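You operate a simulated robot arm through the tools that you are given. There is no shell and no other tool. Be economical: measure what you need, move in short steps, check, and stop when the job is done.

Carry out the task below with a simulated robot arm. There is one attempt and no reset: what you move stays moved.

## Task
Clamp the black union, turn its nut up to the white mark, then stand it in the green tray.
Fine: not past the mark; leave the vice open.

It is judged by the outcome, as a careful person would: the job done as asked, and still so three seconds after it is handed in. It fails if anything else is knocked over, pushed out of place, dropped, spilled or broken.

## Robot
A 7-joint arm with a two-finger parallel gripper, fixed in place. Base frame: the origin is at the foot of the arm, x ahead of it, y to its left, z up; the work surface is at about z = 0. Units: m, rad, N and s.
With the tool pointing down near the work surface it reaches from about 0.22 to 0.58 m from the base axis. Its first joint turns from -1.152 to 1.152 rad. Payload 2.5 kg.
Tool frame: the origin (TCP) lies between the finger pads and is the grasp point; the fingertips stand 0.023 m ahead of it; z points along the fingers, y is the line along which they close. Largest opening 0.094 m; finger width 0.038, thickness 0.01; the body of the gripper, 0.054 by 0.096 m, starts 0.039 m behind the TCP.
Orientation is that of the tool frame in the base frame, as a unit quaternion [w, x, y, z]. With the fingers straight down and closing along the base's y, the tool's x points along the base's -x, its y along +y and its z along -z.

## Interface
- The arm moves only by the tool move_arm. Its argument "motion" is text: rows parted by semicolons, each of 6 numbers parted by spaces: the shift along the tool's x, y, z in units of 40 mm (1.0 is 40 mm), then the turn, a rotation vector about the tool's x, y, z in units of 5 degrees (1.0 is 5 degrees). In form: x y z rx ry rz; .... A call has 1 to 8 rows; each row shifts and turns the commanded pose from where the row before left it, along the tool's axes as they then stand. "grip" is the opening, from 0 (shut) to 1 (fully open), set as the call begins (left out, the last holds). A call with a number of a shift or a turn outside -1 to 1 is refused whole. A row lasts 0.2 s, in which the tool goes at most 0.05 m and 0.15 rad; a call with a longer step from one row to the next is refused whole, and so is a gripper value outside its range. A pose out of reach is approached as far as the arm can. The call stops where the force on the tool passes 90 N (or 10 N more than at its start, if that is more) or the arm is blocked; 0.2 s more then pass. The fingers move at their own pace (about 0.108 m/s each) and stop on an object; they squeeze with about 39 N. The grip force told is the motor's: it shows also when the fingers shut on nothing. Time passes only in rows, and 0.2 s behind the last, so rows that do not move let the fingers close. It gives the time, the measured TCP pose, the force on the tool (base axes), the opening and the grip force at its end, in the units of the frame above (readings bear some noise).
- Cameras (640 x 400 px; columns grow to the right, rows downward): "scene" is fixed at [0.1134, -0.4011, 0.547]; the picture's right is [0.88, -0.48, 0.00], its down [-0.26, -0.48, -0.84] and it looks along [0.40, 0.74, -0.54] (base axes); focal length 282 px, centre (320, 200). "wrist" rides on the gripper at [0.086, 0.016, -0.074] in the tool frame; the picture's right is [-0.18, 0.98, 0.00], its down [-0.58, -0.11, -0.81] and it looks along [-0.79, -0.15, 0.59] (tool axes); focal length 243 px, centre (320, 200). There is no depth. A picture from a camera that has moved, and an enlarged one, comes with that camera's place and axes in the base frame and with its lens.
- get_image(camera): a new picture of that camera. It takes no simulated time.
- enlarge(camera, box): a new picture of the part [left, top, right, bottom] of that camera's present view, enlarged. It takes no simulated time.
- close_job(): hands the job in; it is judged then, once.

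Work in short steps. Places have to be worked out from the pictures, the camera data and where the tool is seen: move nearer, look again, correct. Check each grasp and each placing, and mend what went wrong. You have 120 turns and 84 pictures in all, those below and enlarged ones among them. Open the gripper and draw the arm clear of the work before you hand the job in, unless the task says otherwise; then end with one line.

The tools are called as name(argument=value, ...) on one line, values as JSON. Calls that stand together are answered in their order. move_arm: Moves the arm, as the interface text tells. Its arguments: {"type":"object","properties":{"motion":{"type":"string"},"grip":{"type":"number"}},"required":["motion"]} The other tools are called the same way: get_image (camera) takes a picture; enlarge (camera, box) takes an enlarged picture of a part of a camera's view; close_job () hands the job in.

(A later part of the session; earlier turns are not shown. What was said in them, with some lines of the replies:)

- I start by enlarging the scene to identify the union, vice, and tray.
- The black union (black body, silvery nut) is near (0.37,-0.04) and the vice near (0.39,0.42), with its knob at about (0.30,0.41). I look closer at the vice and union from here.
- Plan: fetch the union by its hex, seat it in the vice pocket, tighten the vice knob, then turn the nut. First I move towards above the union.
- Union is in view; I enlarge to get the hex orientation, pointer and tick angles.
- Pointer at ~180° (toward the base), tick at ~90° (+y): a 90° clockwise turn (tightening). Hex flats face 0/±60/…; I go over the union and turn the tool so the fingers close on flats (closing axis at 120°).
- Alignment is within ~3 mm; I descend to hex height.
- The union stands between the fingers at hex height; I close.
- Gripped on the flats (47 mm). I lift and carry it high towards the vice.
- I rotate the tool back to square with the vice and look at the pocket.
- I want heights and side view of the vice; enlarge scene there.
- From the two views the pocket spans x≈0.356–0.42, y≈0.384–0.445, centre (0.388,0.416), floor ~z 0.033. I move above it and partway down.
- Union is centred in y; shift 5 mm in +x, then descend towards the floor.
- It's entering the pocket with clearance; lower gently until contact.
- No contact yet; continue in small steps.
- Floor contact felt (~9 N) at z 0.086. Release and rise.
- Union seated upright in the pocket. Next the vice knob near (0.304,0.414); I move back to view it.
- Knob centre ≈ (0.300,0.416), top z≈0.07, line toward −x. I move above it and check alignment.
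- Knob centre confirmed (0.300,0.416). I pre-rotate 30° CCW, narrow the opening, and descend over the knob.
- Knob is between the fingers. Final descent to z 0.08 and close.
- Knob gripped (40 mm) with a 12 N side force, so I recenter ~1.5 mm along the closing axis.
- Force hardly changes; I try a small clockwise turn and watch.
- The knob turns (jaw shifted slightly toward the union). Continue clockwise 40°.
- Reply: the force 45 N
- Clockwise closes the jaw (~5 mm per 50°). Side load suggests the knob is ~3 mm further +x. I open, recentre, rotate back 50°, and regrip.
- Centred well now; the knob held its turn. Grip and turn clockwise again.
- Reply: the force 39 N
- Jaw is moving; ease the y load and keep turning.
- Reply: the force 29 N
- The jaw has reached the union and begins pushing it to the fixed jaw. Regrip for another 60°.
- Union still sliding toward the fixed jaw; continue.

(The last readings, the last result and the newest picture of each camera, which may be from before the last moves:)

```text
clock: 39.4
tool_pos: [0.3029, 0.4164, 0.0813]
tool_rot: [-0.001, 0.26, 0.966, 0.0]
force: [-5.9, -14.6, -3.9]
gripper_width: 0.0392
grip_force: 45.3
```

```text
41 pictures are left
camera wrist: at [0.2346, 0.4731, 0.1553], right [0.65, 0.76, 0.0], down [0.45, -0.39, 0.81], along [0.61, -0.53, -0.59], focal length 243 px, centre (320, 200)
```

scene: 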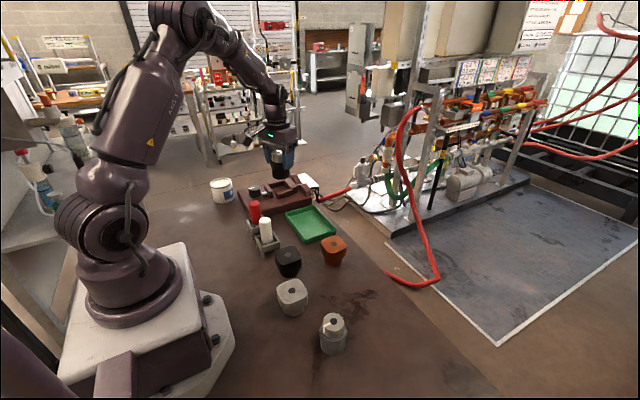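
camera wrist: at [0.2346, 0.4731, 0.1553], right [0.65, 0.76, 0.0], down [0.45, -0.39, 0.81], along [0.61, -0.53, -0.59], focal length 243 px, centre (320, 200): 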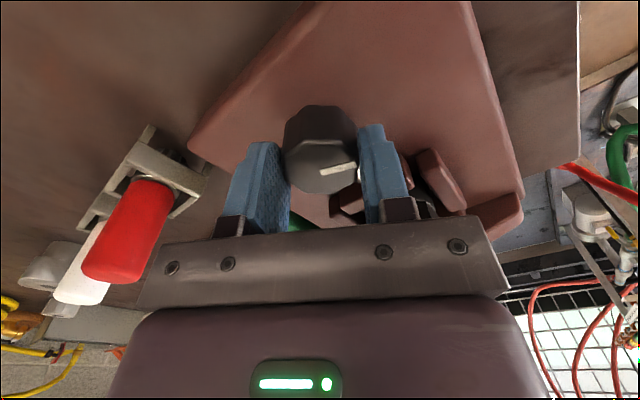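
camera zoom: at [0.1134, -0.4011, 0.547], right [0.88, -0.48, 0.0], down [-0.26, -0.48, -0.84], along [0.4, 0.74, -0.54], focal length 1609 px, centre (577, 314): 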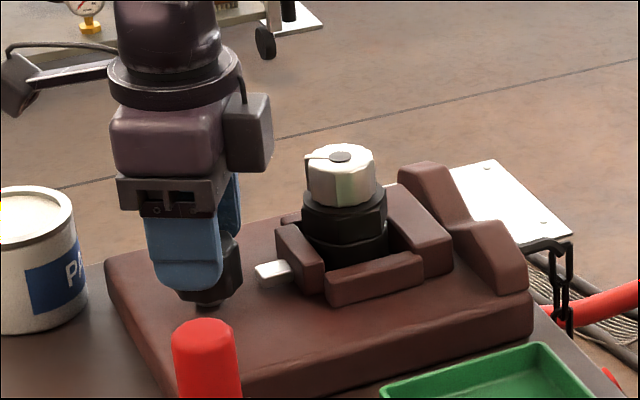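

The knob has slipped at the end — the jaw no longer advances, so it's clamped. I release, rise and inspect.

move_arm(motion="0 0 0 0 0 0;0 0 -0.5 0 0 0;0 0 -1 0 0 0;0 0 -1 0 0 0;0 0 0 0 0 -1;0 0 0 0 0 -1;0 0 0 0 0 -1", grip=0.85)

move_arm(motion="0 0 0 0 0 -1;0 0 0 0 0 -1;0 0 0 0 0 -1;-0.6 0 0 0 0 0")

get_image(camera="wrist")

enlarge(camera="wrist", box=[260, 10, 400, 190])

```text
clock: 41.0
tool_pos: [0.3057, 0.4165, 0.1816]
tool_rot: [0.0, 0.13, 0.992, 0.0]
force: [-0.2, 0.5, 1.4]
gripper_width: 0.0797
grip_force: 0.1
```

```text
clock: 42.0
tool_pos: [0.3291, 0.4149, 0.18]
tool_rot: [0.0, -0.001, 1.0, 0.0]
force: [-0.4, -0.6, 0.4]
gripper_width: 0.0802
grip_force: 0.0
```

```text
40 pictures are left
camera wrist: at [0.2404, 0.4318, 0.2548], right [0.18, 0.98, 0.0], down [0.58, -0.11, 0.81], along [0.79, -0.15, -0.59], focal length 243 px, centre (320, 200)
```

wrist: 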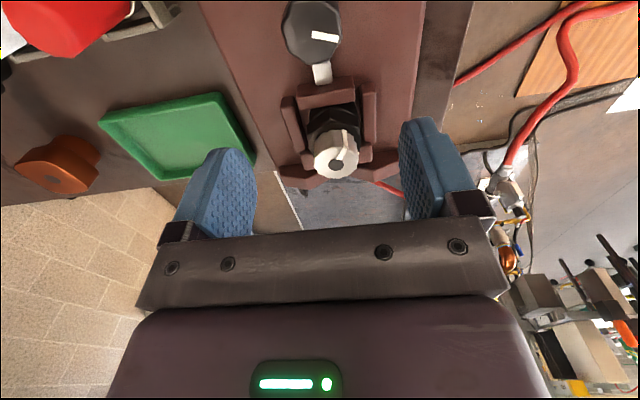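

```text
2.22 times, centred on (330, 100) of wrist
camera zoom: at [0.2404, 0.4318, 0.2548], right [0.18, 0.98, 0.0], down [0.58, -0.11, 0.81], along [0.79, -0.15, -0.59], focal length 539 px, centre (298, 422)
```

zoom: 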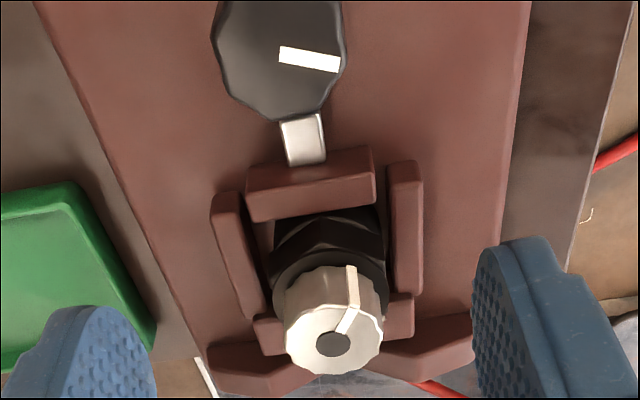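

Knob net turned ~110° and the body is pinched. I back off so the camera looks steeply down at the nut to measure pointer and tick.

move_arm(motion="1 0 -0.5 0 0 0;0.9 0 -0.5 0 0 0;0 0 0 0 0 0")

enlarge(camera="wrist", box=[260, 0, 400, 140])

```text
clock: 42.8
tool_pos: [0.2517, 0.4162, 0.2206]
tool_rot: [-0.001, 0.0, 1.0, 0.0]
force: [-0.4, 0.0, -0.5]
gripper_width: 0.0799
grip_force: 0.1
```

```text
2.86 times, centred on (330, 70) of wrist
camera zoom: at [0.1639, 0.4325, 0.2951], right [0.18, 0.98, 0.0], down [0.58, -0.11, 0.81], along [0.79, -0.15, -0.59], focal length 693 px, centre (291, 571)
```

zoom: 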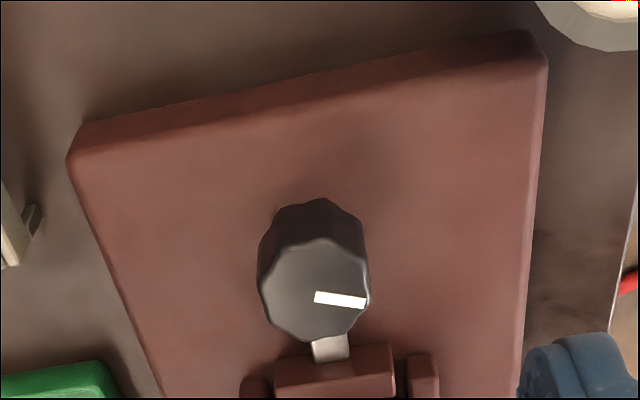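

That was the wrong way. I go above the union and yaw the tool 60° clockwise so the camera looks down from its +y side.

move_arm(motion="-0.84 -0.08 0 0 0 0;-0.84 -0.08 0 0 0 0;-0.84 -0.08 0 0 0 0;-0.84 -0.08 0 0 0 0;0 0 0 0 0 1;0 0 0 0 0 1;0 0 0 0 0 1;0 0 0 0 0 1")

move_arm(motion="0 0 0 0 0 1;0 0 0 0 0 1;0 0 0 0 0 1;0 0 0 0 0 1;0 0 0 0 0 1;0 0 0 0 0 1;0 0 0 0 0 1;0 0 0 0 0 1")

get_image(camera="wrist")

```text
clock: 44.6
tool_pos: [0.3861, 0.4021, 0.2213]
tool_rot: [-0.001, 0.174, 0.985, 0.001]
force: [-0.3, -0.5, 0.1]
gripper_width: 0.0799
grip_force: 0.2
```

```text
clock: 46.4
tool_pos: [0.3871, 0.4048, 0.2215]
tool_rot: [0.0, 0.502, 0.865, 0.0]
force: [-0.6, 0.5, 0.4]
gripper_width: 0.0797
grip_force: 0.1
```

```text
37 pictures are left
camera wrist: at [0.3561, 0.4861, 0.2959], right [0.94, 0.33, 0.0], down [0.2, -0.56, 0.81], along [0.27, -0.76, -0.59], focal length 243 px, centre (320, 200)
```

wrist: 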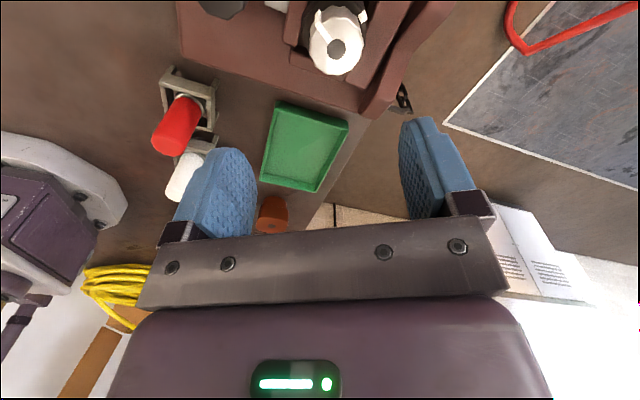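

enlarge(camera="wrist", box=[280, 0, 400, 90])

```text
4.44 times, centred on (340, 45) of wrist
camera zoom: at [0.3561, 0.4861, 0.2959], right [0.94, 0.33, 0.0], down [0.2, -0.56, 0.81], along [0.27, -0.76, -0.59], focal length 1078 px, centre (231, 889)
```

zoom: 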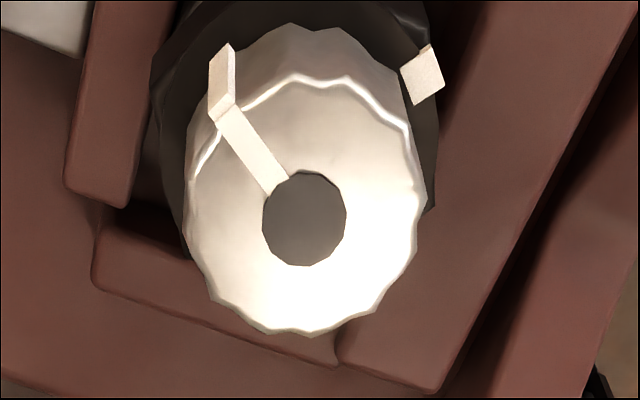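

Clear view: pointer ≈150°, tick ≈52–58°, so about 92–97° clockwise to go. I rotate the tool back to −35° yaw and centre over the nut at (0.3945,0.4165).

move_arm(motion="0 0 0 0 0 -1;0 0 0 0 0 -1;0 0 0 0 0 -1;0 0 0 0 0 -1;0 0 0 0 0 -1;0 0 0 0 0 -1;0 0 0 0 0 -1;0 0 0 0 0 -1")

move_arm(motion="0 0 0 0 0 -1;0 0 0 0 0 -1;0 0 0 0 0 -1;0 0 0 0 0 -1;0 0 0 0 0 -1;0 0 0 0 0 -1;0 0 0 0 0 -1;0 0 0 0 0 -1")

move_arm(motion="0 0 0 0 0 -1;0 0 0 0 0 -1;0 0 0 0 0 -1;-0.325 0.1375 0.6 0 0 0;0 0 0.6 0 0 0;0 0 0.5 0 0 0;0 0 0 0 0 0", grip=0.62)

get_image(camera="wrist")

enlarge(camera="scene", box=[250, 145, 330, 205])

```text
clock: 48.2
tool_pos: [0.3869, 0.4026, 0.2213]
tool_rot: [0.0, 0.174, 0.985, -0.001]
force: [-1.0, 0.0, 1.2]
gripper_width: 0.0799
grip_force: 0.0
```

```text
clock: 50.0
tool_pos: [0.3871, 0.4025, 0.2215]
tool_rot: [0.0, -0.175, 0.985, -0.001]
force: [0.3, 0.4, -0.1]
gripper_width: 0.0798
grip_force: 0.2
```

```text
clock: 51.6
tool_pos: [0.3959, 0.4132, 0.1546]
tool_rot: [0.0, -0.301, 0.954, 0.0]
force: [0.4, -0.6, -0.2]
gripper_width: 0.0581
grip_force: 0.0
```

```text
35 pictures are left
camera wrist: at [0.3129, 0.3778, 0.228], right [-0.41, 0.91, 0.0], down [0.54, 0.24, 0.81], along [0.73, 0.33, -0.59], focal length 243 px, centre (320, 200)
```

wrist: 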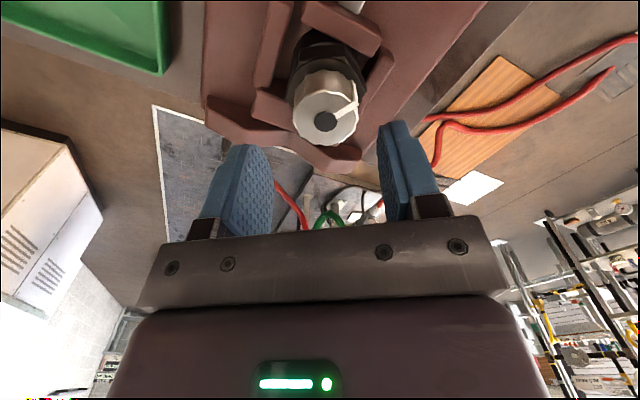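

```text
6.67 times, centred on (290, 175) of scene
camera zoom: at [0.1134, -0.4011, 0.547], right [0.88, -0.48, 0.0], down [-0.26, -0.48, -0.84], along [0.4, 0.74, -0.54], focal length 1877 px, centre (520, 367)
```

zoom: 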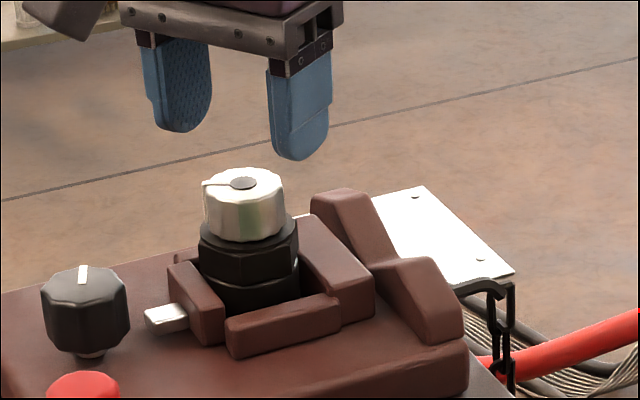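

Nut centre ≈ (0.3945,0.4175); small correction and descend so fingertips sit just above the collar (TCP z≈0.107).

move_arm(motion="-0.05 0.08 0.4 0 0 0;0 0 0.5 0 0 0;0 0 0.25 0 0 0;0 0 0 0 0 0")

enlarge(camera="scene", box=[250, 145, 330, 205])

get_image(camera="wrist")

```text
clock: 52.6
tool_pos: [0.3947, 0.4177, 0.1068]
tool_rot: [0.0, -0.301, 0.954, 0.0]
force: [0.9, 0.2, 1.1]
gripper_width: 0.0584
grip_force: 0.1
```

```text
6.67 times, centred on (290, 175) of scene
camera zoom: at [0.1134, -0.4011, 0.547], right [0.88, -0.48, 0.0], down [-0.26, -0.48, -0.84], along [0.4, 0.74, -0.54], focal length 1877 px, centre (520, 367)
```

zoom: 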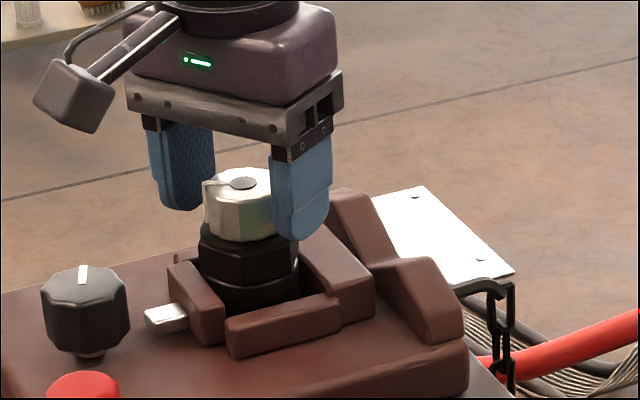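

```text
32 pictures are left
camera wrist: at [0.312, 0.3816, 0.1819], right [-0.41, 0.91, 0.0], down [0.54, 0.24, 0.81], along [0.73, 0.33, -0.59], focal length 243 px, centre (320, 200)
```

wrist: 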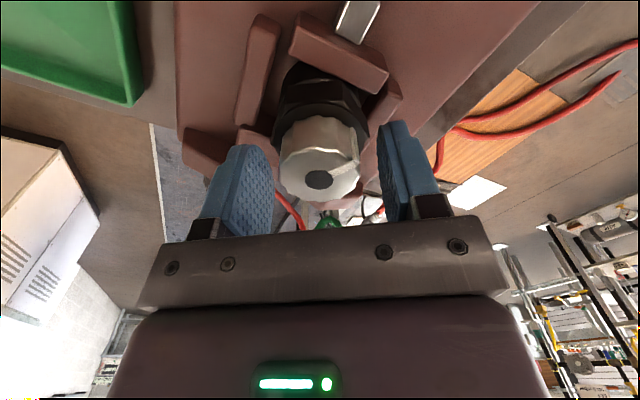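

Positioned around the nut. Grip it and turn clockwise 40°.

move_arm(motion="0 0 0 0 0 0;0 0 0 0 0 0;0 0 0 0 0 0", grip=0)

move_arm(motion="0 0 0 0 0 1;0 0 0 0 0 1;0 0 0 0 0 1;0 0 0 0 0 1;0 0 0 0 0 1;0 0 0 0 0 1;0 0 0 0 0 1;0 0 0 0 0 1")

get_image(camera="wrist")

```text
clock: 53.4
tool_pos: [0.3947, 0.418, 0.1067]
tool_rot: [-0.001, -0.3, 0.954, 0.0]
force: [2.2, -0.4, -0.1]
gripper_width: 0.0377
grip_force: 38.6
```

```text
clock: 55.2
tool_pos: [0.3956, 0.4174, 0.1066]
tool_rot: [0.0, 0.046, 0.999, -0.001]
force: [1.6, -12.9, 1.0]
gripper_width: 0.038
grip_force: 39.2
```

```text
31 pictures are left
camera wrist: at [0.3078, 0.4424, 0.182], right [0.27, 0.96, 0.0], down [0.57, -0.16, 0.81], along [0.78, -0.22, -0.59], focal length 243 px, centre (320, 200)
```

wrist: 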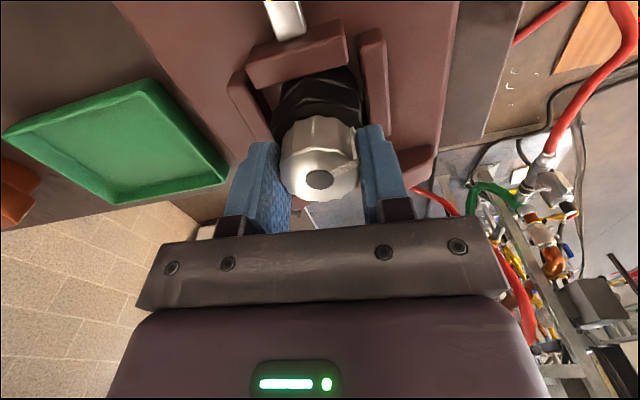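

Nut turns with the gripper. Continue another 40°.

move_arm(motion="0 0 0 0 0 1;0 0 0 0 0 1;0 0 0 0 0 1;0 0 0 0 0 1;0 0 0 0 0 1;0 0 0 0 0 1;0 0 0 0 0 1;0 0 0 0 0 1")

enlarge(camera="wrist", box=[250, 60, 400, 210])

```text
clock: 57.0
tool_pos: [0.3938, 0.4186, 0.1071]
tool_rot: [0.0, 0.385, 0.923, 0.001]
force: [5.4, -7.0, -0.6]
gripper_width: 0.0379
grip_force: 39.3
```

```text
2.67 times, centred on (325, 135) of wrist
camera zoom: at [0.3428, 0.4917, 0.182], right [0.83, 0.56, 0.0], down [0.33, -0.49, 0.81], along [0.45, -0.67, -0.59], focal length 647 px, centre (307, 373)
```

zoom: 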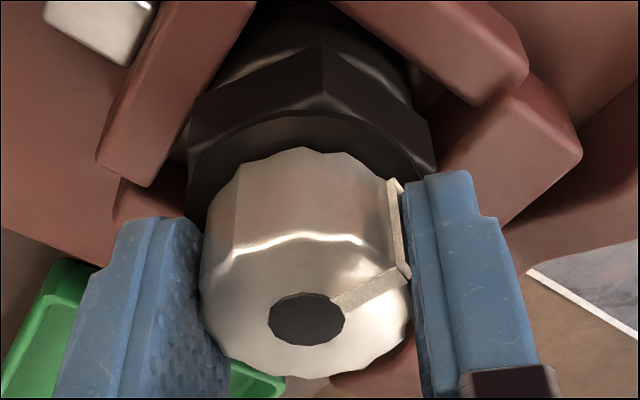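

Pointer now ≈72°, body unmoved. Before finishing I release and lift straight up to view pointer and tick from above.

move_arm(motion="0 0 0 0 0 0;0 0 -0.5 0 0 0;0 0 -0.9 0 0 0;0 0 -0.9 0 0 0;0 0 -0.5 0 0 0;0 0 0 0 0 0", grip=0.62)

enlarge(camera="wrist", box=[280, 0, 400, 90])

```text
clock: 58.4
tool_pos: [0.3952, 0.4191, 0.2208]
tool_rot: [0.0, 0.383, 0.924, 0.0]
force: [0.7, -0.4, 0.2]
gripper_width: 0.0585
grip_force: 0.1
```

```text
4.44 times, centred on (340, 45) of wrist
camera zoom: at [0.3433, 0.4912, 0.2955], right [0.83, 0.56, 0.0], down [0.33, -0.49, 0.81], along [0.45, -0.67, -0.59], focal length 1078 px, centre (231, 889)
```

zoom: 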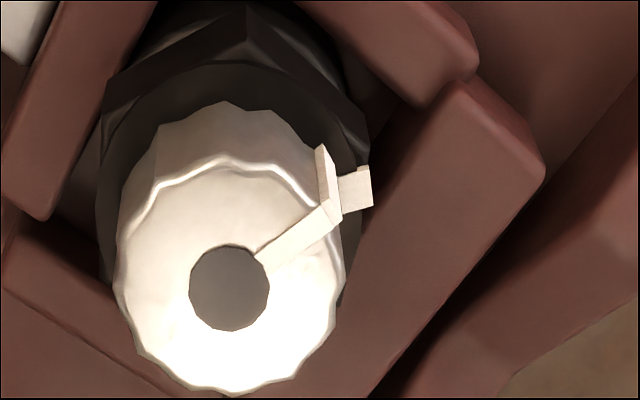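

Pointer ≈69°, tick ≈51° — about 18° left. I go back down, regrip at the same yaw, and turn 12.5° more, then look again.

move_arm(motion="0 0 0.5 0 0 0;0 0 0.9 0 0 0;0 0 0.9 0 0 0;0 0 0.5 0 0 0;0 0 0 0 0 0")

move_arm(motion="0 0 0 0 0 0;0 0 0 0 0 0;0 0 0 0 0 0", grip=0)

move_arm(motion="0 0 0 0 0 1;0 0 0 0 0 1;0 0 0 0 0 0.5;0 0 0 0 0 0")

move_arm(motion="0 0 0 0 0 0;0 0 -0.5 0 0 0;0 0 -0.9 0 0 0;0 0 -0.9 0 0 0;0 0 -0.5 0 0 0;0 0 0 0 0 0", grip=0.62)

enlarge(camera="wrist", box=[280, 0, 400, 90])

```text
clock: 59.6
tool_pos: [0.3935, 0.4183, 0.1083]
tool_rot: [0.0, 0.383, 0.924, 0.0]
force: [-0.8, -0.3, -0.3]
gripper_width: 0.0582
grip_force: 0.1
```

```text
clock: 60.4
tool_pos: [0.3942, 0.4183, 0.1093]
tool_rot: [0.0, 0.383, 0.924, 0.002]
force: [10.2, 9.5, -1.9]
gripper_width: 0.0381
grip_force: 39.2
```

```text
clock: 61.4
tool_pos: [0.3945, 0.4178, 0.1101]
tool_rot: [0.0, 0.482, 0.876, 0.0]
force: [0.0, -2.5, 13.8]
gripper_width: 0.0379
grip_force: 39.1
```

```text
clock: 62.8
tool_pos: [0.3952, 0.4195, 0.2201]
tool_rot: [0.0, 0.482, 0.876, 0.0]
force: [-1.1, -0.5, -0.2]
gripper_width: 0.0582
grip_force: 0.1
```

```text
4.44 times, centred on (340, 45) of wrist
camera zoom: at [0.3605, 0.5003, 0.2948], right [0.93, 0.37, 0.0], down [0.22, -0.55, 0.81], along [0.3, -0.75, -0.59], focal length 1078 px, centre (231, 889)
```

zoom: 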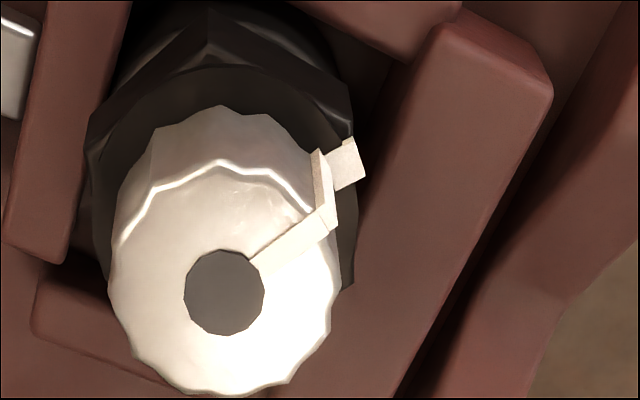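

Pointer ≈55°, tick ≈50–51°. I zoom for a finer look.

enlarge(camera="wrist", box=[315, 20, 371, 76])

```text
7.14 times, centred on (343, 48) of wrist
camera zoom: at [0.3605, 0.5003, 0.2948], right [0.93, 0.37, 0.0], down [0.22, -0.55, 0.81], along [0.3, -0.75, -0.59], focal length 1733 px, centre (156, 1286)
```

zoom: 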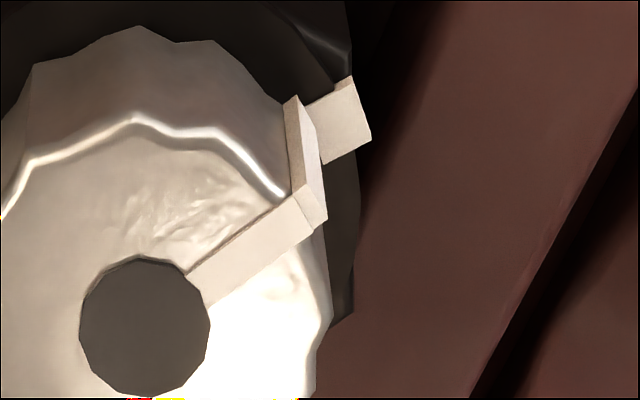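

Pointer ≈55°, tick ≈49°: ~6° left. I regrip and turn 5°, then re-check.

move_arm(motion="0 0 0.5 0 0 0;0 0 0.9 0 0 0;0 0 0.9 0 0 0;0 0 0.5 0 0 0;0 0 0 0 0 0")

move_arm(motion="0 0 0 0 0 0;0 0 0 0 0 0;0 0 0 0 0 0", grip=0)

move_arm(motion="0 0 0 0 0 0.5;0 0 0 0 0 0.5;0 0 0 0 0 0")

move_arm(motion="0 0 0 0 0 0;0 0 -0.5 0 0 0;0 0 -0.9 0 0 0;0 0 -0.9 0 0 0;0 0 -0.5 0 0 0;0 0 0 0 0 0", grip=0.62)

enlarge(camera="wrist", box=[315, 20, 371, 76])

```text
clock: 64.0
tool_pos: [0.394, 0.4181, 0.1071]
tool_rot: [0.001, 0.481, 0.877, -0.001]
force: [-0.4, 0.0, 0.0]
gripper_width: 0.0583
grip_force: 0.0
```

```text
clock: 64.8
tool_pos: [0.3943, 0.418, 0.1064]
tool_rot: [0.0, 0.481, 0.877, 0.001]
force: [8.4, 6.1, -1.7]
gripper_width: 0.0379
grip_force: 39.0
```

```text
clock: 65.6
tool_pos: [0.3947, 0.4183, 0.1071]
tool_rot: [0.0, 0.519, 0.854, 0.0]
force: [5.1, 3.4, 0.1]
gripper_width: 0.038
grip_force: 39.0
```

```text
clock: 67.0
tool_pos: [0.3947, 0.4185, 0.2202]
tool_rot: [0.0, 0.52, 0.854, 0.0]
force: [0.5, 0.6, -0.4]
gripper_width: 0.0584
grip_force: 0.1
```

```text
7.14 times, centred on (343, 48) of wrist
camera zoom: at [0.3671, 0.5031, 0.295], right [0.96, 0.29, 0.0], down [0.17, -0.57, 0.81], along [0.23, -0.77, -0.59], focal length 1733 px, centre (156, 1286)
```

zoom: 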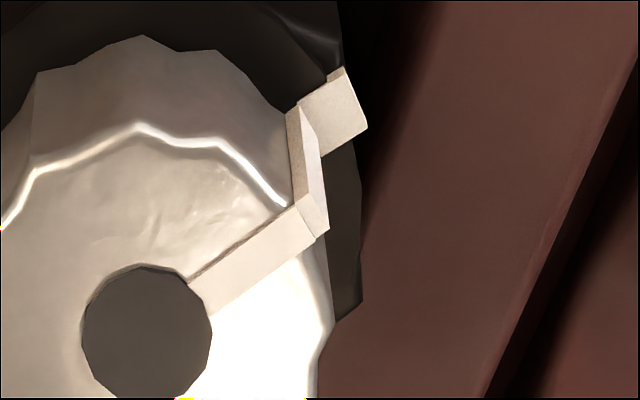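

Pointer ≈49.5°, tick ≈47–50°: aligned and not past. I leave the nut there. Next: back to the vice knob at yaw +30 to loosen counter-clockwise.

move_arm(motion="0 0 0 0 0 -1;0 0 0 0 0 -1;0 0 0 0 0 -1;0 0 0 0 0 -1;0 0 0 0 0 -1;0 0 0 0 0 -1;0 0 0 0 0 -0.5")

move_arm(motion="0.975 -0.6 0 0 0 0;0.975 -0.6 0 0 0 0;0 0 0.9 0 0 0;0 0 0.9 0 0 0;0 0 0.7 0 0 0;0 0 0 0 0 0")

get_image(camera="wrist")

```text
clock: 68.6
tool_pos: [0.3948, 0.4193, 0.2191]
tool_rot: [0.0, 0.26, 0.966, 0.0]
force: [0.3, 0.3, -0.4]
gripper_width: 0.0582
grip_force: 0.1
```

```text
clock: 70.0
tool_pos: [0.3012, 0.4159, 0.12]
tool_rot: [0.0, 0.259, 0.966, 0.001]
force: [0.4, 0.6, -0.8]
gripper_width: 0.0582
grip_force: 0.0
```

```text
25 pictures are left
camera wrist: at [0.2327, 0.4726, 0.1944], right [0.65, 0.76, 0.0], down [0.45, -0.39, 0.81], along [0.61, -0.53, -0.59], focal length 243 px, centre (320, 200)
```

wrist: 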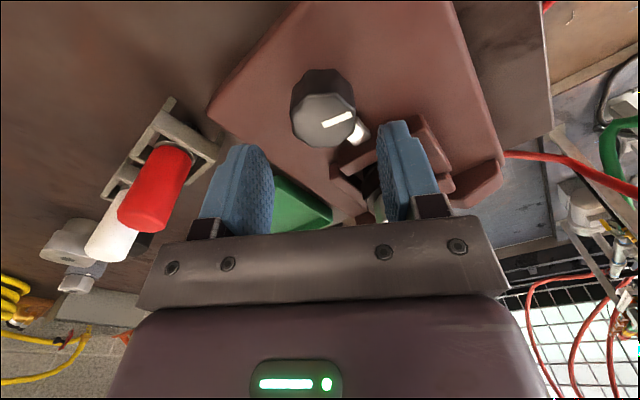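

Aligned over the knob; descend, grip, and turn 60° counter-clockwise.

move_arm(motion="-0.05 0.03 0.5 0 0 0;0 0 0.47 0 0 0;0 0 0 0 0 0")

move_arm(motion="0 0 0 0 0 0;0 0 0 0 0 0;0 0 0 0 0 -1;0 0 0 0 0 -1;0 0 0 0 0 -1;0 0 0 0 0 -1;0 0 0 0 0 -1;0 0 0 0 0 -1", grip=0)

move_arm(motion="0 0 0 0 0 -1;0 0 0 0 0 -1;0 0 0 0 0 -1;0 0 0 0 0 -1;0 0 0 0 0 -1;0 0 0 0 0 -1;0 0 0 0 0 0")

enlarge(camera="scene", box=[230, 145, 320, 215])

```text
clock: 70.8
tool_pos: [0.3036, 0.4152, 0.0809]
tool_rot: [0.001, 0.258, 0.966, -0.001]
force: [0.2, 0.2, 0.0]
gripper_width: 0.0583
grip_force: 0.0
```

```text
clock: 72.6
tool_pos: [0.3036, 0.4138, 0.08]
tool_rot: [-0.002, -0.001, 1.0, -0.003]
force: [-22.2, -22.3, 29.7]
gripper_width: 0.039
grip_force: 45.1
```

```text
clock: 74.2
tool_pos: [0.3045, 0.416, 0.0805]
tool_rot: [-0.002, -0.26, 0.966, -0.001]
force: [-15.0, -15.1, 20.4]
gripper_width: 0.0387
grip_force: 45.0
```

```text
5.71 times, centred on (275, 180) of scene
camera zoom: at [0.1133, -0.4012, 0.5469], right [0.88, -0.48, 0.0], down [-0.26, -0.48, -0.84], along [0.4, 0.74, -0.54], focal length 1609 px, centre (577, 314)
```

zoom: 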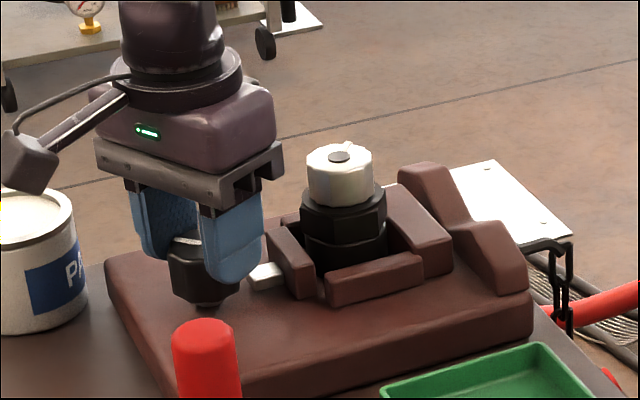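

Jaw backed off. One more grip for another 50° to return it to fully open.

move_arm(motion="0 0 0 0 0 0;0 0 0 0 0 1;0 0 0 0 0 1;0 0 0 0 0 1;0 0 0 0 0 1;0 0 0 0 0 1;0 0 0 0 0 1;0 0 0 0 0 1", grip=0.62)

move_arm(motion="0 0 0 0 0 1;0 0 0 0 0 1;0 0 0 0 0 1;0 0 0 0 0 1;0 0 0 0 0 1;0 0 0 0 0 0")

move_arm(motion="0 0 0 0 0 0;0 0 0 0 0 0;0 0 0 0 0 -1;0 0 0 0 0 -1;0 0 0 0 0 -1;0 0 0 0 0 -1;0 0 0 0 0 -1;0 0 0 0 0 -1", grip=0)

move_arm(motion="0 0 0 0 0 -1;0 0 0 0 0 -1;0 0 0 0 0 -1;0 0 0 0 0 -1;0 0 0 0 0 0")

move_arm(motion="0 0 0 0 0 0;0 0 -0.5 0 0 0;0 0 -1 0 0 0;0 0 -1 0 0 0;0 0 0 0 0 1;0 0 0 0 0 1;0 0 0 0 0 1;0 0 0 0 0 1", grip=0.85)

get_image(camera="wrist")

enlarge(camera="scene", box=[230, 145, 320, 215])

```text
clock: 76.0
tool_pos: [0.3049, 0.4154, 0.0799]
tool_rot: [0.0, 0.045, 0.999, 0.0]
force: [-0.2, 0.5, 0.3]
gripper_width: 0.0584
grip_force: 0.0
```

```text
clock: 77.4
tool_pos: [0.3038, 0.4173, 0.0803]
tool_rot: [0.001, 0.259, 0.966, 0.001]
force: [0.9, -0.6, 0.1]
gripper_width: 0.0584
grip_force: 0.0
```

```text
clock: 79.2
tool_pos: [0.3039, 0.4154, 0.0801]
tool_rot: [-0.002, 0.0, 1.0, -0.002]
force: [-14.4, -18.4, 8.2]
gripper_width: 0.0384
grip_force: 45.0
```

```text
clock: 80.4
tool_pos: [0.3058, 0.4151, 0.0797]
tool_rot: [-0.001, -0.173, 0.985, -0.001]
force: [-4.8, -14.0, 1.0]
gripper_width: 0.0386
grip_force: 45.3
```

```text
clock: 82.2
tool_pos: [0.3048, 0.4157, 0.1812]
tool_rot: [0.0, 0.0, 1.0, 0.0]
force: [0.3, 0.0, -1.0]
gripper_width: 0.0799
grip_force: 0.1
```

```text
23 pictures are left
camera wrist: at [0.2164, 0.4324, 0.2552], right [0.19, 0.98, 0.0], down [0.58, -0.11, 0.81], along [0.79, -0.15, -0.59], focal length 243 px, centre (320, 200)
```

wrist: 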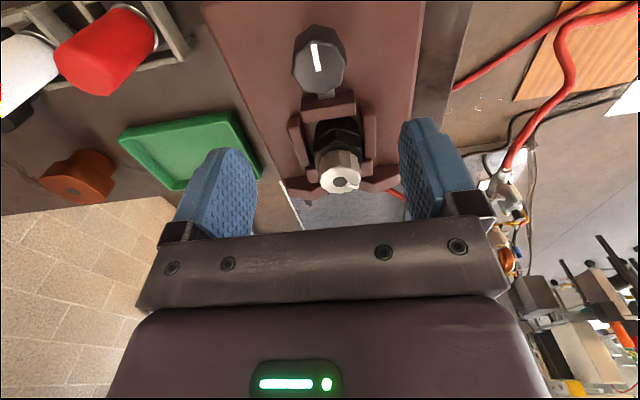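

```text
5.71 times, centred on (275, 180) of scene
camera zoom: at [0.1134, -0.4011, 0.547], right [0.88, -0.48, 0.0], down [-0.26, -0.48, -0.84], along [0.4, 0.74, -0.54], focal length 1609 px, centre (577, 314)
```

zoom: 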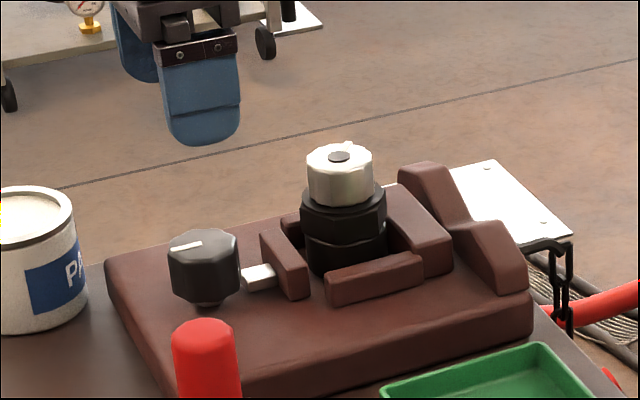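

Vice is fully open again with knob at its starting mark. Now over the union (0.394,0.417) to grip the hex flats (closing along y).

move_arm(motion="-0.743 0.02 0 0 0 0;-0.743 0.02 0 0 0 0;-0.743 0 0 0 0 0;0 0 0.7 0 0 0;0 0 0.7 0 0 0;0 0 0.6 0 0 0;0 0 0.35 0 0 0;0 0 0 0 0 0")

get_image(camera="wrist")

enlarge(camera="scene", box=[250, 145, 330, 205])

```text
clock: 84.0
tool_pos: [0.3953, 0.418, 0.0873]
tool_rot: [0.0, 0.0, 1.0, 0.0]
force: [0.5, -0.2, 0.3]
gripper_width: 0.08
grip_force: 0.1
```

```text
21 pictures are left
camera wrist: at [0.3058, 0.4341, 0.1615], right [0.18, 0.98, 0.0], down [0.58, -0.11, 0.81], along [0.79, -0.15, -0.59], focal length 243 px, centre (320, 200)
```

wrist: 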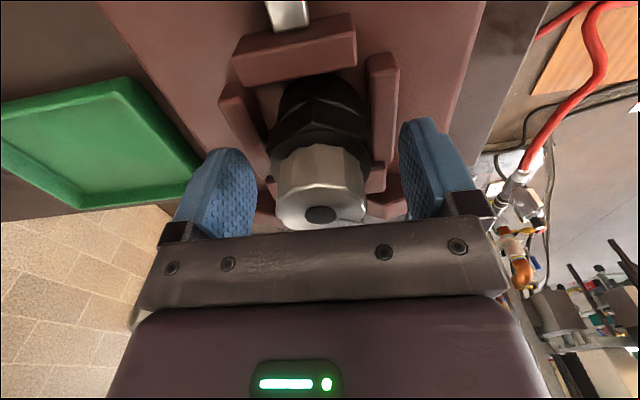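

```text
6.67 times, centred on (290, 175) of scene
camera zoom: at [0.1134, -0.4011, 0.547], right [0.88, -0.48, 0.0], down [-0.26, -0.48, -0.84], along [0.4, 0.74, -0.54], focal length 1877 px, centre (520, 367)
```

zoom: 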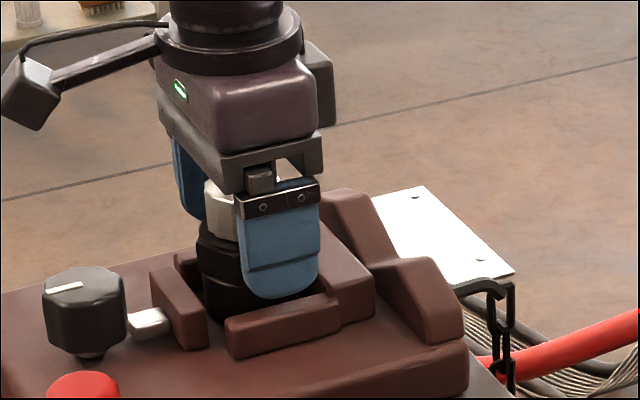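

Fingers straddle the hex above the guides. Close and lift.

move_arm(motion="0 0 0 0 0 0;0 0 0 0 0 0;0 0 0 0 0 0", grip=0)

move_arm(motion="0 0 -0.3 0 0 0;0 0 -0.6 0 0 0;0 0 -0.9 0 0 0;0 0 -0.9 0 0 0;0 0 -0.2 0 0 0")

get_image(camera="wrist")

```text
clock: 84.8
tool_pos: [0.3934, 0.4188, 0.088]
tool_rot: [0.0, -0.001, 1.0, 0.0]
force: [0.8, 1.3, 0.8]
gripper_width: 0.0476
grip_force: 39.3
```

```text
clock: 86.0
tool_pos: [0.3954, 0.4159, 0.2014]
tool_rot: [0.0, 0.0, 1.0, 0.0]
force: [0.4, 0.0, -3.9]
gripper_width: 0.0474
grip_force: 39.0
```

```text
19 pictures are left
camera wrist: at [0.3064, 0.4325, 0.2762], right [0.18, 0.98, 0.0], down [0.58, -0.11, 0.81], along [0.79, -0.15, -0.59], focal length 243 px, centre (320, 200)
```

wrist: 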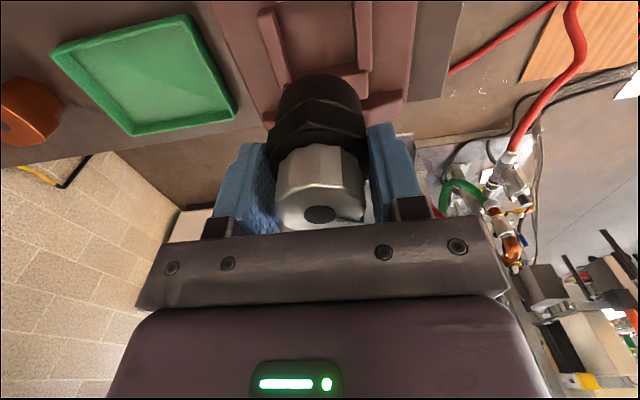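

Held (47.4 mm). Tray centre ≈ (0.413,0.225); carry there at height.

move_arm(motion="-0.09 -0.955 0 0 0 0;-0.09 -0.955 0 0 0 0;-0.09 -0.955 0 0 0 0;-0.09 -0.955 0 0 0 0;-0.09 -0.955 0 0 0 0;0 0 0.8 0 0 0;0 0 0.8 0 0 0;0 0 0 0 0 0")

get_image(camera="wrist")

enlarge(camera="scene", box=[260, 160, 370, 250])

```text
clock: 87.8
tool_pos: [0.4129, 0.2252, 0.1383]
tool_rot: [0.0, 0.0, 1.0, 0.0]
force: [0.1, 0.9, -4.7]
gripper_width: 0.047
grip_force: 38.9
```

```text
18 pictures are left
camera wrist: at [0.3245, 0.2416, 0.2132], right [0.18, 0.98, 0.0], down [0.58, -0.11, 0.81], along [0.79, -0.15, -0.59], focal length 243 px, centre (320, 200)
```

wrist: 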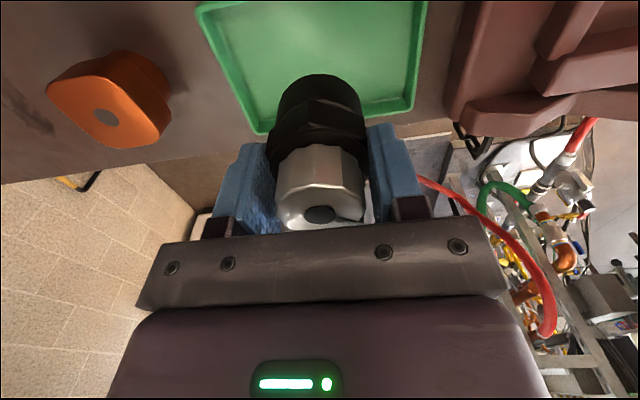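

```text
4.44 times, centred on (315, 205) of scene
camera zoom: at [0.1134, -0.4011, 0.547], right [0.88, -0.48, 0.0], down [-0.26, -0.48, -0.84], along [0.4, 0.74, -0.54], focal length 1252 px, centre (342, 178)
```

zoom: 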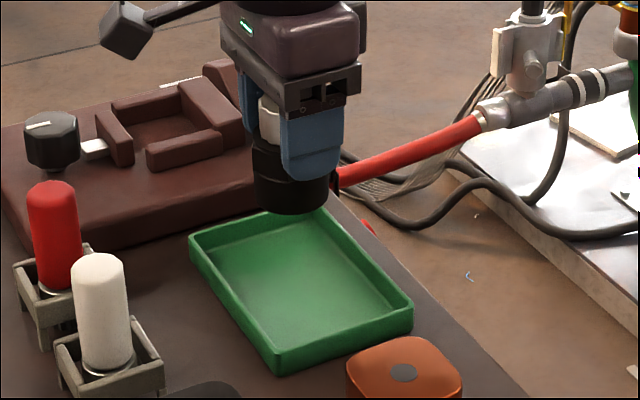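

Tray spans x≈0.363–0.465, y≈0.152–0.300, so I'm centred. Lower, then finish slowly to contact.

move_arm(motion="0 0 0.7 0 0 0;0 0 0.6 0 0 0;0 0 0.4 0 0 0;0 0 0 0 0 0")

move_arm(motion="0 0 0.08 0 0 0;0 0 0.06 0 0 0;0 0 0 0 0 0")

move_arm(motion="0 0 0.05 0 0 0;0 0 0 0 0 0")

```text
clock: 88.8
tool_pos: [0.4126, 0.2245, 0.0704]
tool_rot: [0.0, 0.001, 1.0, 0.0]
force: [-0.6, 0.1, -5.0]
gripper_width: 0.0474
grip_force: 38.8
```

```text
clock: 89.6
tool_pos: [0.413, 0.226, 0.065]
tool_rot: [0.0, 0.0, 1.0, 0.0]
force: [1.0, 0.4, -4.6]
gripper_width: 0.0473
grip_force: 38.8
```

```text
clock: 90.2
tool_pos: [0.4128, 0.2267, 0.062]
tool_rot: [-0.001, 0.001, 1.0, 0.001]
force: [-0.5, -0.3, -4.0]
gripper_width: 0.0473
grip_force: 39.0
```

No contact yet; keep stepping down.

move_arm(motion="0 0 0.05 0 0 0;0 0 0 0 0 0")

move_arm(motion="0 0 0.05 0 0 0;0 0 0 0 0 0")

```text
clock: 90.8
tool_pos: [0.4123, 0.2266, 0.0594]
tool_rot: [0.001, 0.001, 1.0, 0.0]
force: [0.6, 0.2, -4.4]
gripper_width: 0.0473
grip_force: 39.3
```

```text
clock: 91.4
tool_pos: [0.412, 0.2265, 0.0586]
tool_rot: [0.0, 0.0, 1.0, 0.0]
force: [-5.1, -4.1, 12.6]
gripper_width: 0.0474
grip_force: 38.7
```

Contact felt (force reversed to +12 N). Release and rise.

move_arm(motion="0 0 0 0 0 0;0 0 0 0 0 0;0 0 -0.4 0 0 0;0 0 -0.9 0 0 0;0 0 -1 0 0 0;0 0 -1 0 0 0;1 0 -0.5 0 0 0;0.5 0 0 0 0 0", grip=0.85)

get_image(camera="wrist")

enlarge(camera="scene", box=[230, 150, 370, 260])

```text
clock: 93.2
tool_pos: [0.3518, 0.2271, 0.2102]
tool_rot: [-0.001, 0.0, 1.0, -0.001]
force: [-0.3, 0.1, -0.1]
gripper_width: 0.0798
grip_force: 0.1
```

```text
16 pictures are left
camera wrist: at [0.2634, 0.2423, 0.2852], right [0.19, 0.98, 0.0], down [0.58, -0.11, 0.81], along [0.79, -0.15, -0.59], focal length 243 px, centre (320, 200)
```

wrist: 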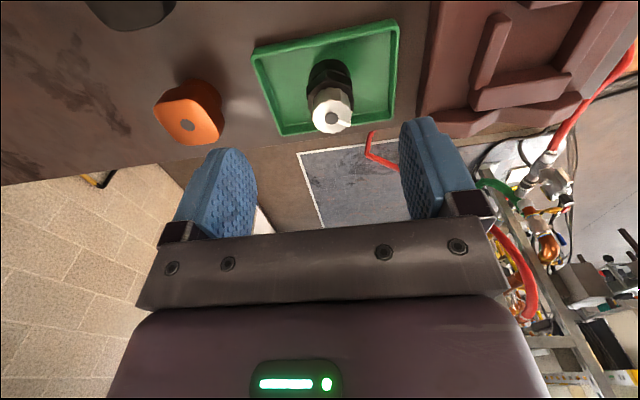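

```text
3.64 times, centred on (300, 205) of scene
camera zoom: at [0.1134, -0.4011, 0.547], right [0.88, -0.48, 0.0], down [-0.26, -0.48, -0.84], along [0.4, 0.74, -0.54], focal length 1024 px, centre (393, 182)
```

zoom: 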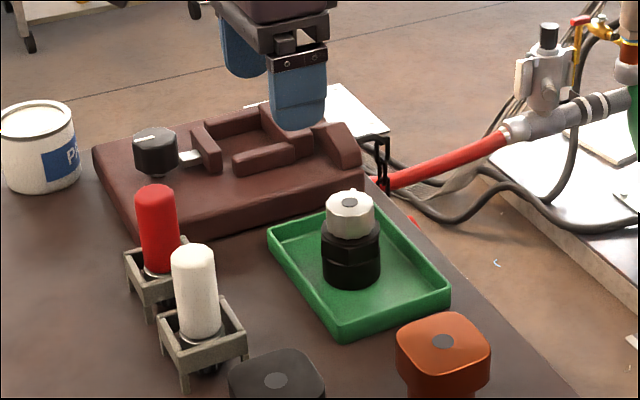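

The union stands upright in the tray, everything else in place. A last near-vertical check of the pointer against the tick.

move_arm(motion="-0.79 0 0 0 0 0;-0.79 0 0 0 0 0;-0.79 0 0 0 0 0;0 0 0 0 0 0")

enlarge(camera="wrist", box=[280, 0, 380, 75])

```text
clock: 94.2
tool_pos: [0.4471, 0.2262, 0.2087]
tool_rot: [0.0, 0.0, 1.0, -0.001]
force: [0.5, 0.9, 0.8]
gripper_width: 0.0799
grip_force: 0.1
```

```text
5.33 times, centred on (330, 38) of wrist
camera zoom: at [0.3584, 0.2426, 0.2834], right [0.18, 0.98, 0.0], down [0.58, -0.11, 0.81], along [0.79, -0.15, -0.59], focal length 1294 px, centre (267, 1067)
```

zoom: 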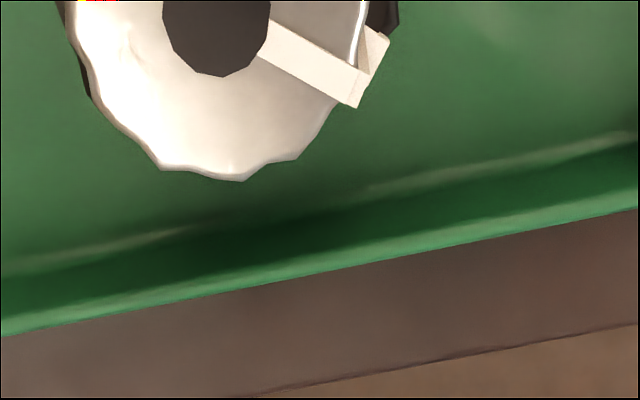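

Slightly too far forward; back up 25 mm and look again.

move_arm(motion="0.6 0 0 0 0 0;0 0 0 0 0 0")

enlarge(camera="wrist", box=[290, 0, 370, 60])

```text
clock: 94.8
tool_pos: [0.4205, 0.2264, 0.2086]
tool_rot: [0.001, 0.0, 1.0, 0.0]
force: [0.2, -0.9, -0.2]
gripper_width: 0.0801
grip_force: 0.0
```

```text
6.67 times, centred on (330, 30) of wrist
camera zoom: at [0.3332, 0.243, 0.2832], right [0.18, 0.98, 0.0], down [0.58, -0.11, 0.81], along [0.79, -0.15, -0.59], focal length 1618 px, centre (253, 1333)
```

zoom: 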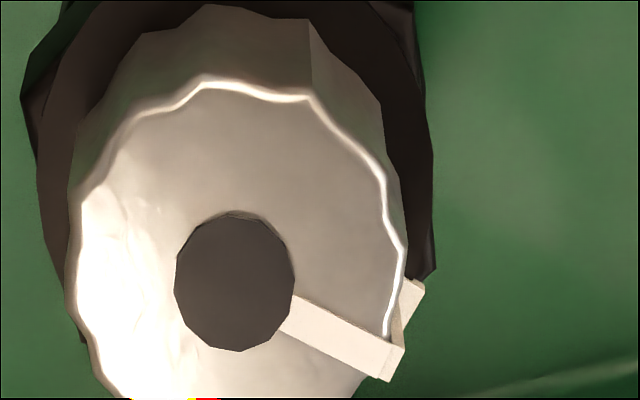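

Pointer looks maybe a few degrees short in this view, but the rib hides the tick. I yaw 120° clockwise so the camera looks straight at the tick along its radius.

move_arm(motion="0.7 0 0 0 0 1;0 0 0 0 0 1;0 0 0 0 0 1;0 0 0 0 0 1;0 0 0 0 0 1;0 0 0 0 0 1;0 0 0 0 0 1;0 0 0 0 0 1")

move_arm(motion="0 0 0 0 0 1;0 0 0 0 0 1;0 0 0 0 0 1;0 0 0 0 0 1;0 0 0 0 0 1;0 0 0 0 0 1;0 0 0 0 0 1;0 0 0 0 0 1")

move_arm(motion="0 0 0 0 0 1;0 0 0 0 0 1;0 0 0 0 0 1;0 0 0 0 0 1;0 0 0 0 0 1;0 0 0 0 0 1;0 0 0 0 0 1;0 0 0 0 0 1")

get_image(camera="wrist")

```text
clock: 96.6
tool_pos: [0.395, 0.2273, 0.2105]
tool_rot: [0.001, 0.343, 0.939, 0.0]
force: [0.2, -0.1, 0.4]
gripper_width: 0.0801
grip_force: 0.0
```

```text
clock: 98.4
tool_pos: [0.3948, 0.2272, 0.2101]
tool_rot: [0.001, 0.645, 0.764, 0.0]
force: [-0.7, 0.0, 0.1]
gripper_width: 0.0799
grip_force: 0.1
```

```text
clock: 100.2
tool_pos: [0.3947, 0.2276, 0.2109]
tool_rot: [0.0, 0.867, 0.499, 0.0]
force: [0.0, 0.4, -0.3]
gripper_width: 0.0798
grip_force: 0.0
```

```text
12 pictures are left
camera wrist: at [0.45, 0.2934, 0.2852], right [0.76, -0.65, 0.0], down [-0.39, -0.45, 0.81], along [-0.53, -0.61, -0.59], focal length 243 px, centre (320, 200)
```

wrist: 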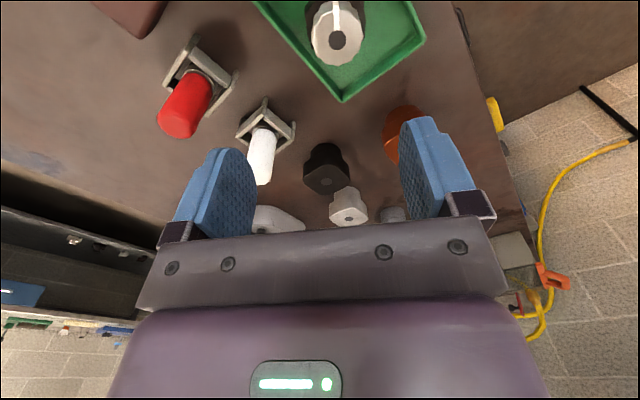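

enlarge(camera="wrist", box=[295, 0, 375, 60])

```text
6.67 times, centred on (335, 30) of wrist
camera zoom: at [0.45, 0.2934, 0.2852], right [0.76, -0.65, 0.0], down [-0.39, -0.45, 0.81], along [-0.53, -0.61, -0.59], focal length 1618 px, centre (220, 1333)
```

zoom: 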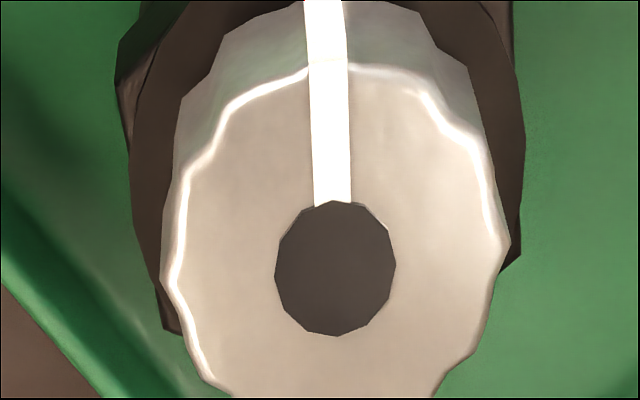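

The view is radial; pull the camera back 35 mm so the tick enters the frame.

move_arm(motion="0.9 0 0 0 0 0;0 0 0 0 0 0")

enlarge(camera="wrist", box=[295, 15, 375, 75])

```text
clock: 100.8
tool_pos: [0.4118, 0.2572, 0.2108]
tool_rot: [0.0, 0.867, 0.499, 0.0]
force: [0.1, 0.2, -0.7]
gripper_width: 0.0801
grip_force: 0.1
```

```text
6.67 times, centred on (335, 45) of wrist
camera zoom: at [0.4677, 0.3239, 0.2853], right [0.76, -0.65, 0.0], down [-0.39, -0.45, 0.81], along [-0.53, -0.61, -0.59], focal length 1618 px, centre (220, 1233)
```

zoom: 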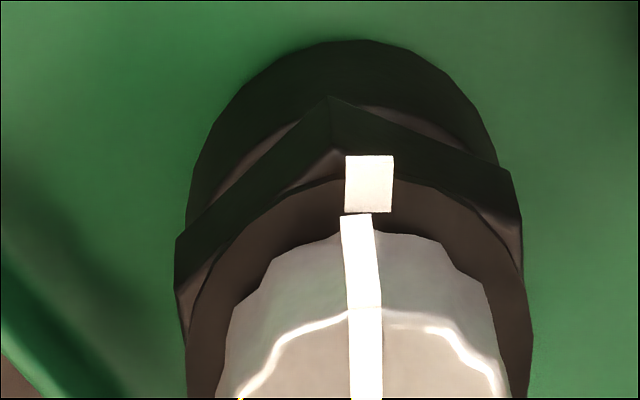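

enlarge(camera="scene", box=[200, 150, 400, 370])

```text
1.82 times, centred on (300, 260) of scene
camera zoom: at [0.1134, -0.4011, 0.547], right [0.88, -0.48, 0.0], down [-0.26, -0.48, -0.84], along [0.4, 0.74, -0.54], focal length 512 px, centre (356, 91)
```

zoom: 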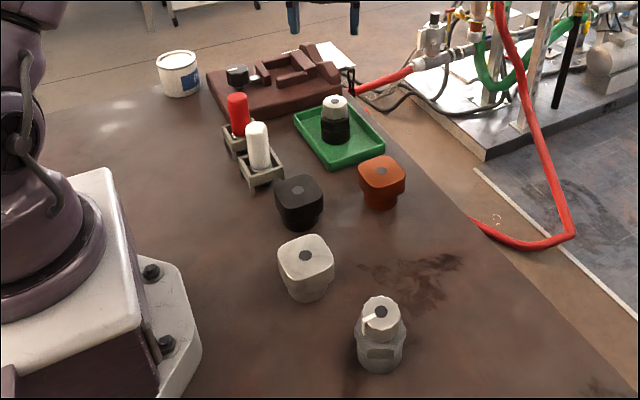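

The radial view shows the nut's pointer inside the tick's width, about 4° short of its centre and not past it. The union stands in the tray, the vice is open, and nothing else has moved. I draw the arm up and clear.

move_arm(motion="0 0 -0.9 0 0 0;0 0 -0.9 0 0 0;0 0 -0.9 0 0 0;0 0 0 0 0 0", grip=1)

```text
clock: 101.8
tool_pos: [0.4121, 0.2555, 0.3194]
tool_rot: [0.0, 0.866, 0.499, 0.0]
force: [0.3, -0.2, -0.4]
gripper_width: 0.0938
grip_force: 0.0
```

The arm is clear at z 0.32 with the gripper open, so I hand the job in.

close_job()

```text
The job is handed in.
```

I clamped the black union, turned its nut to within the white mark's width (about 4° short of centre, not past it), opened the vice, and stood the union upright in the green tray with nothing else moved.
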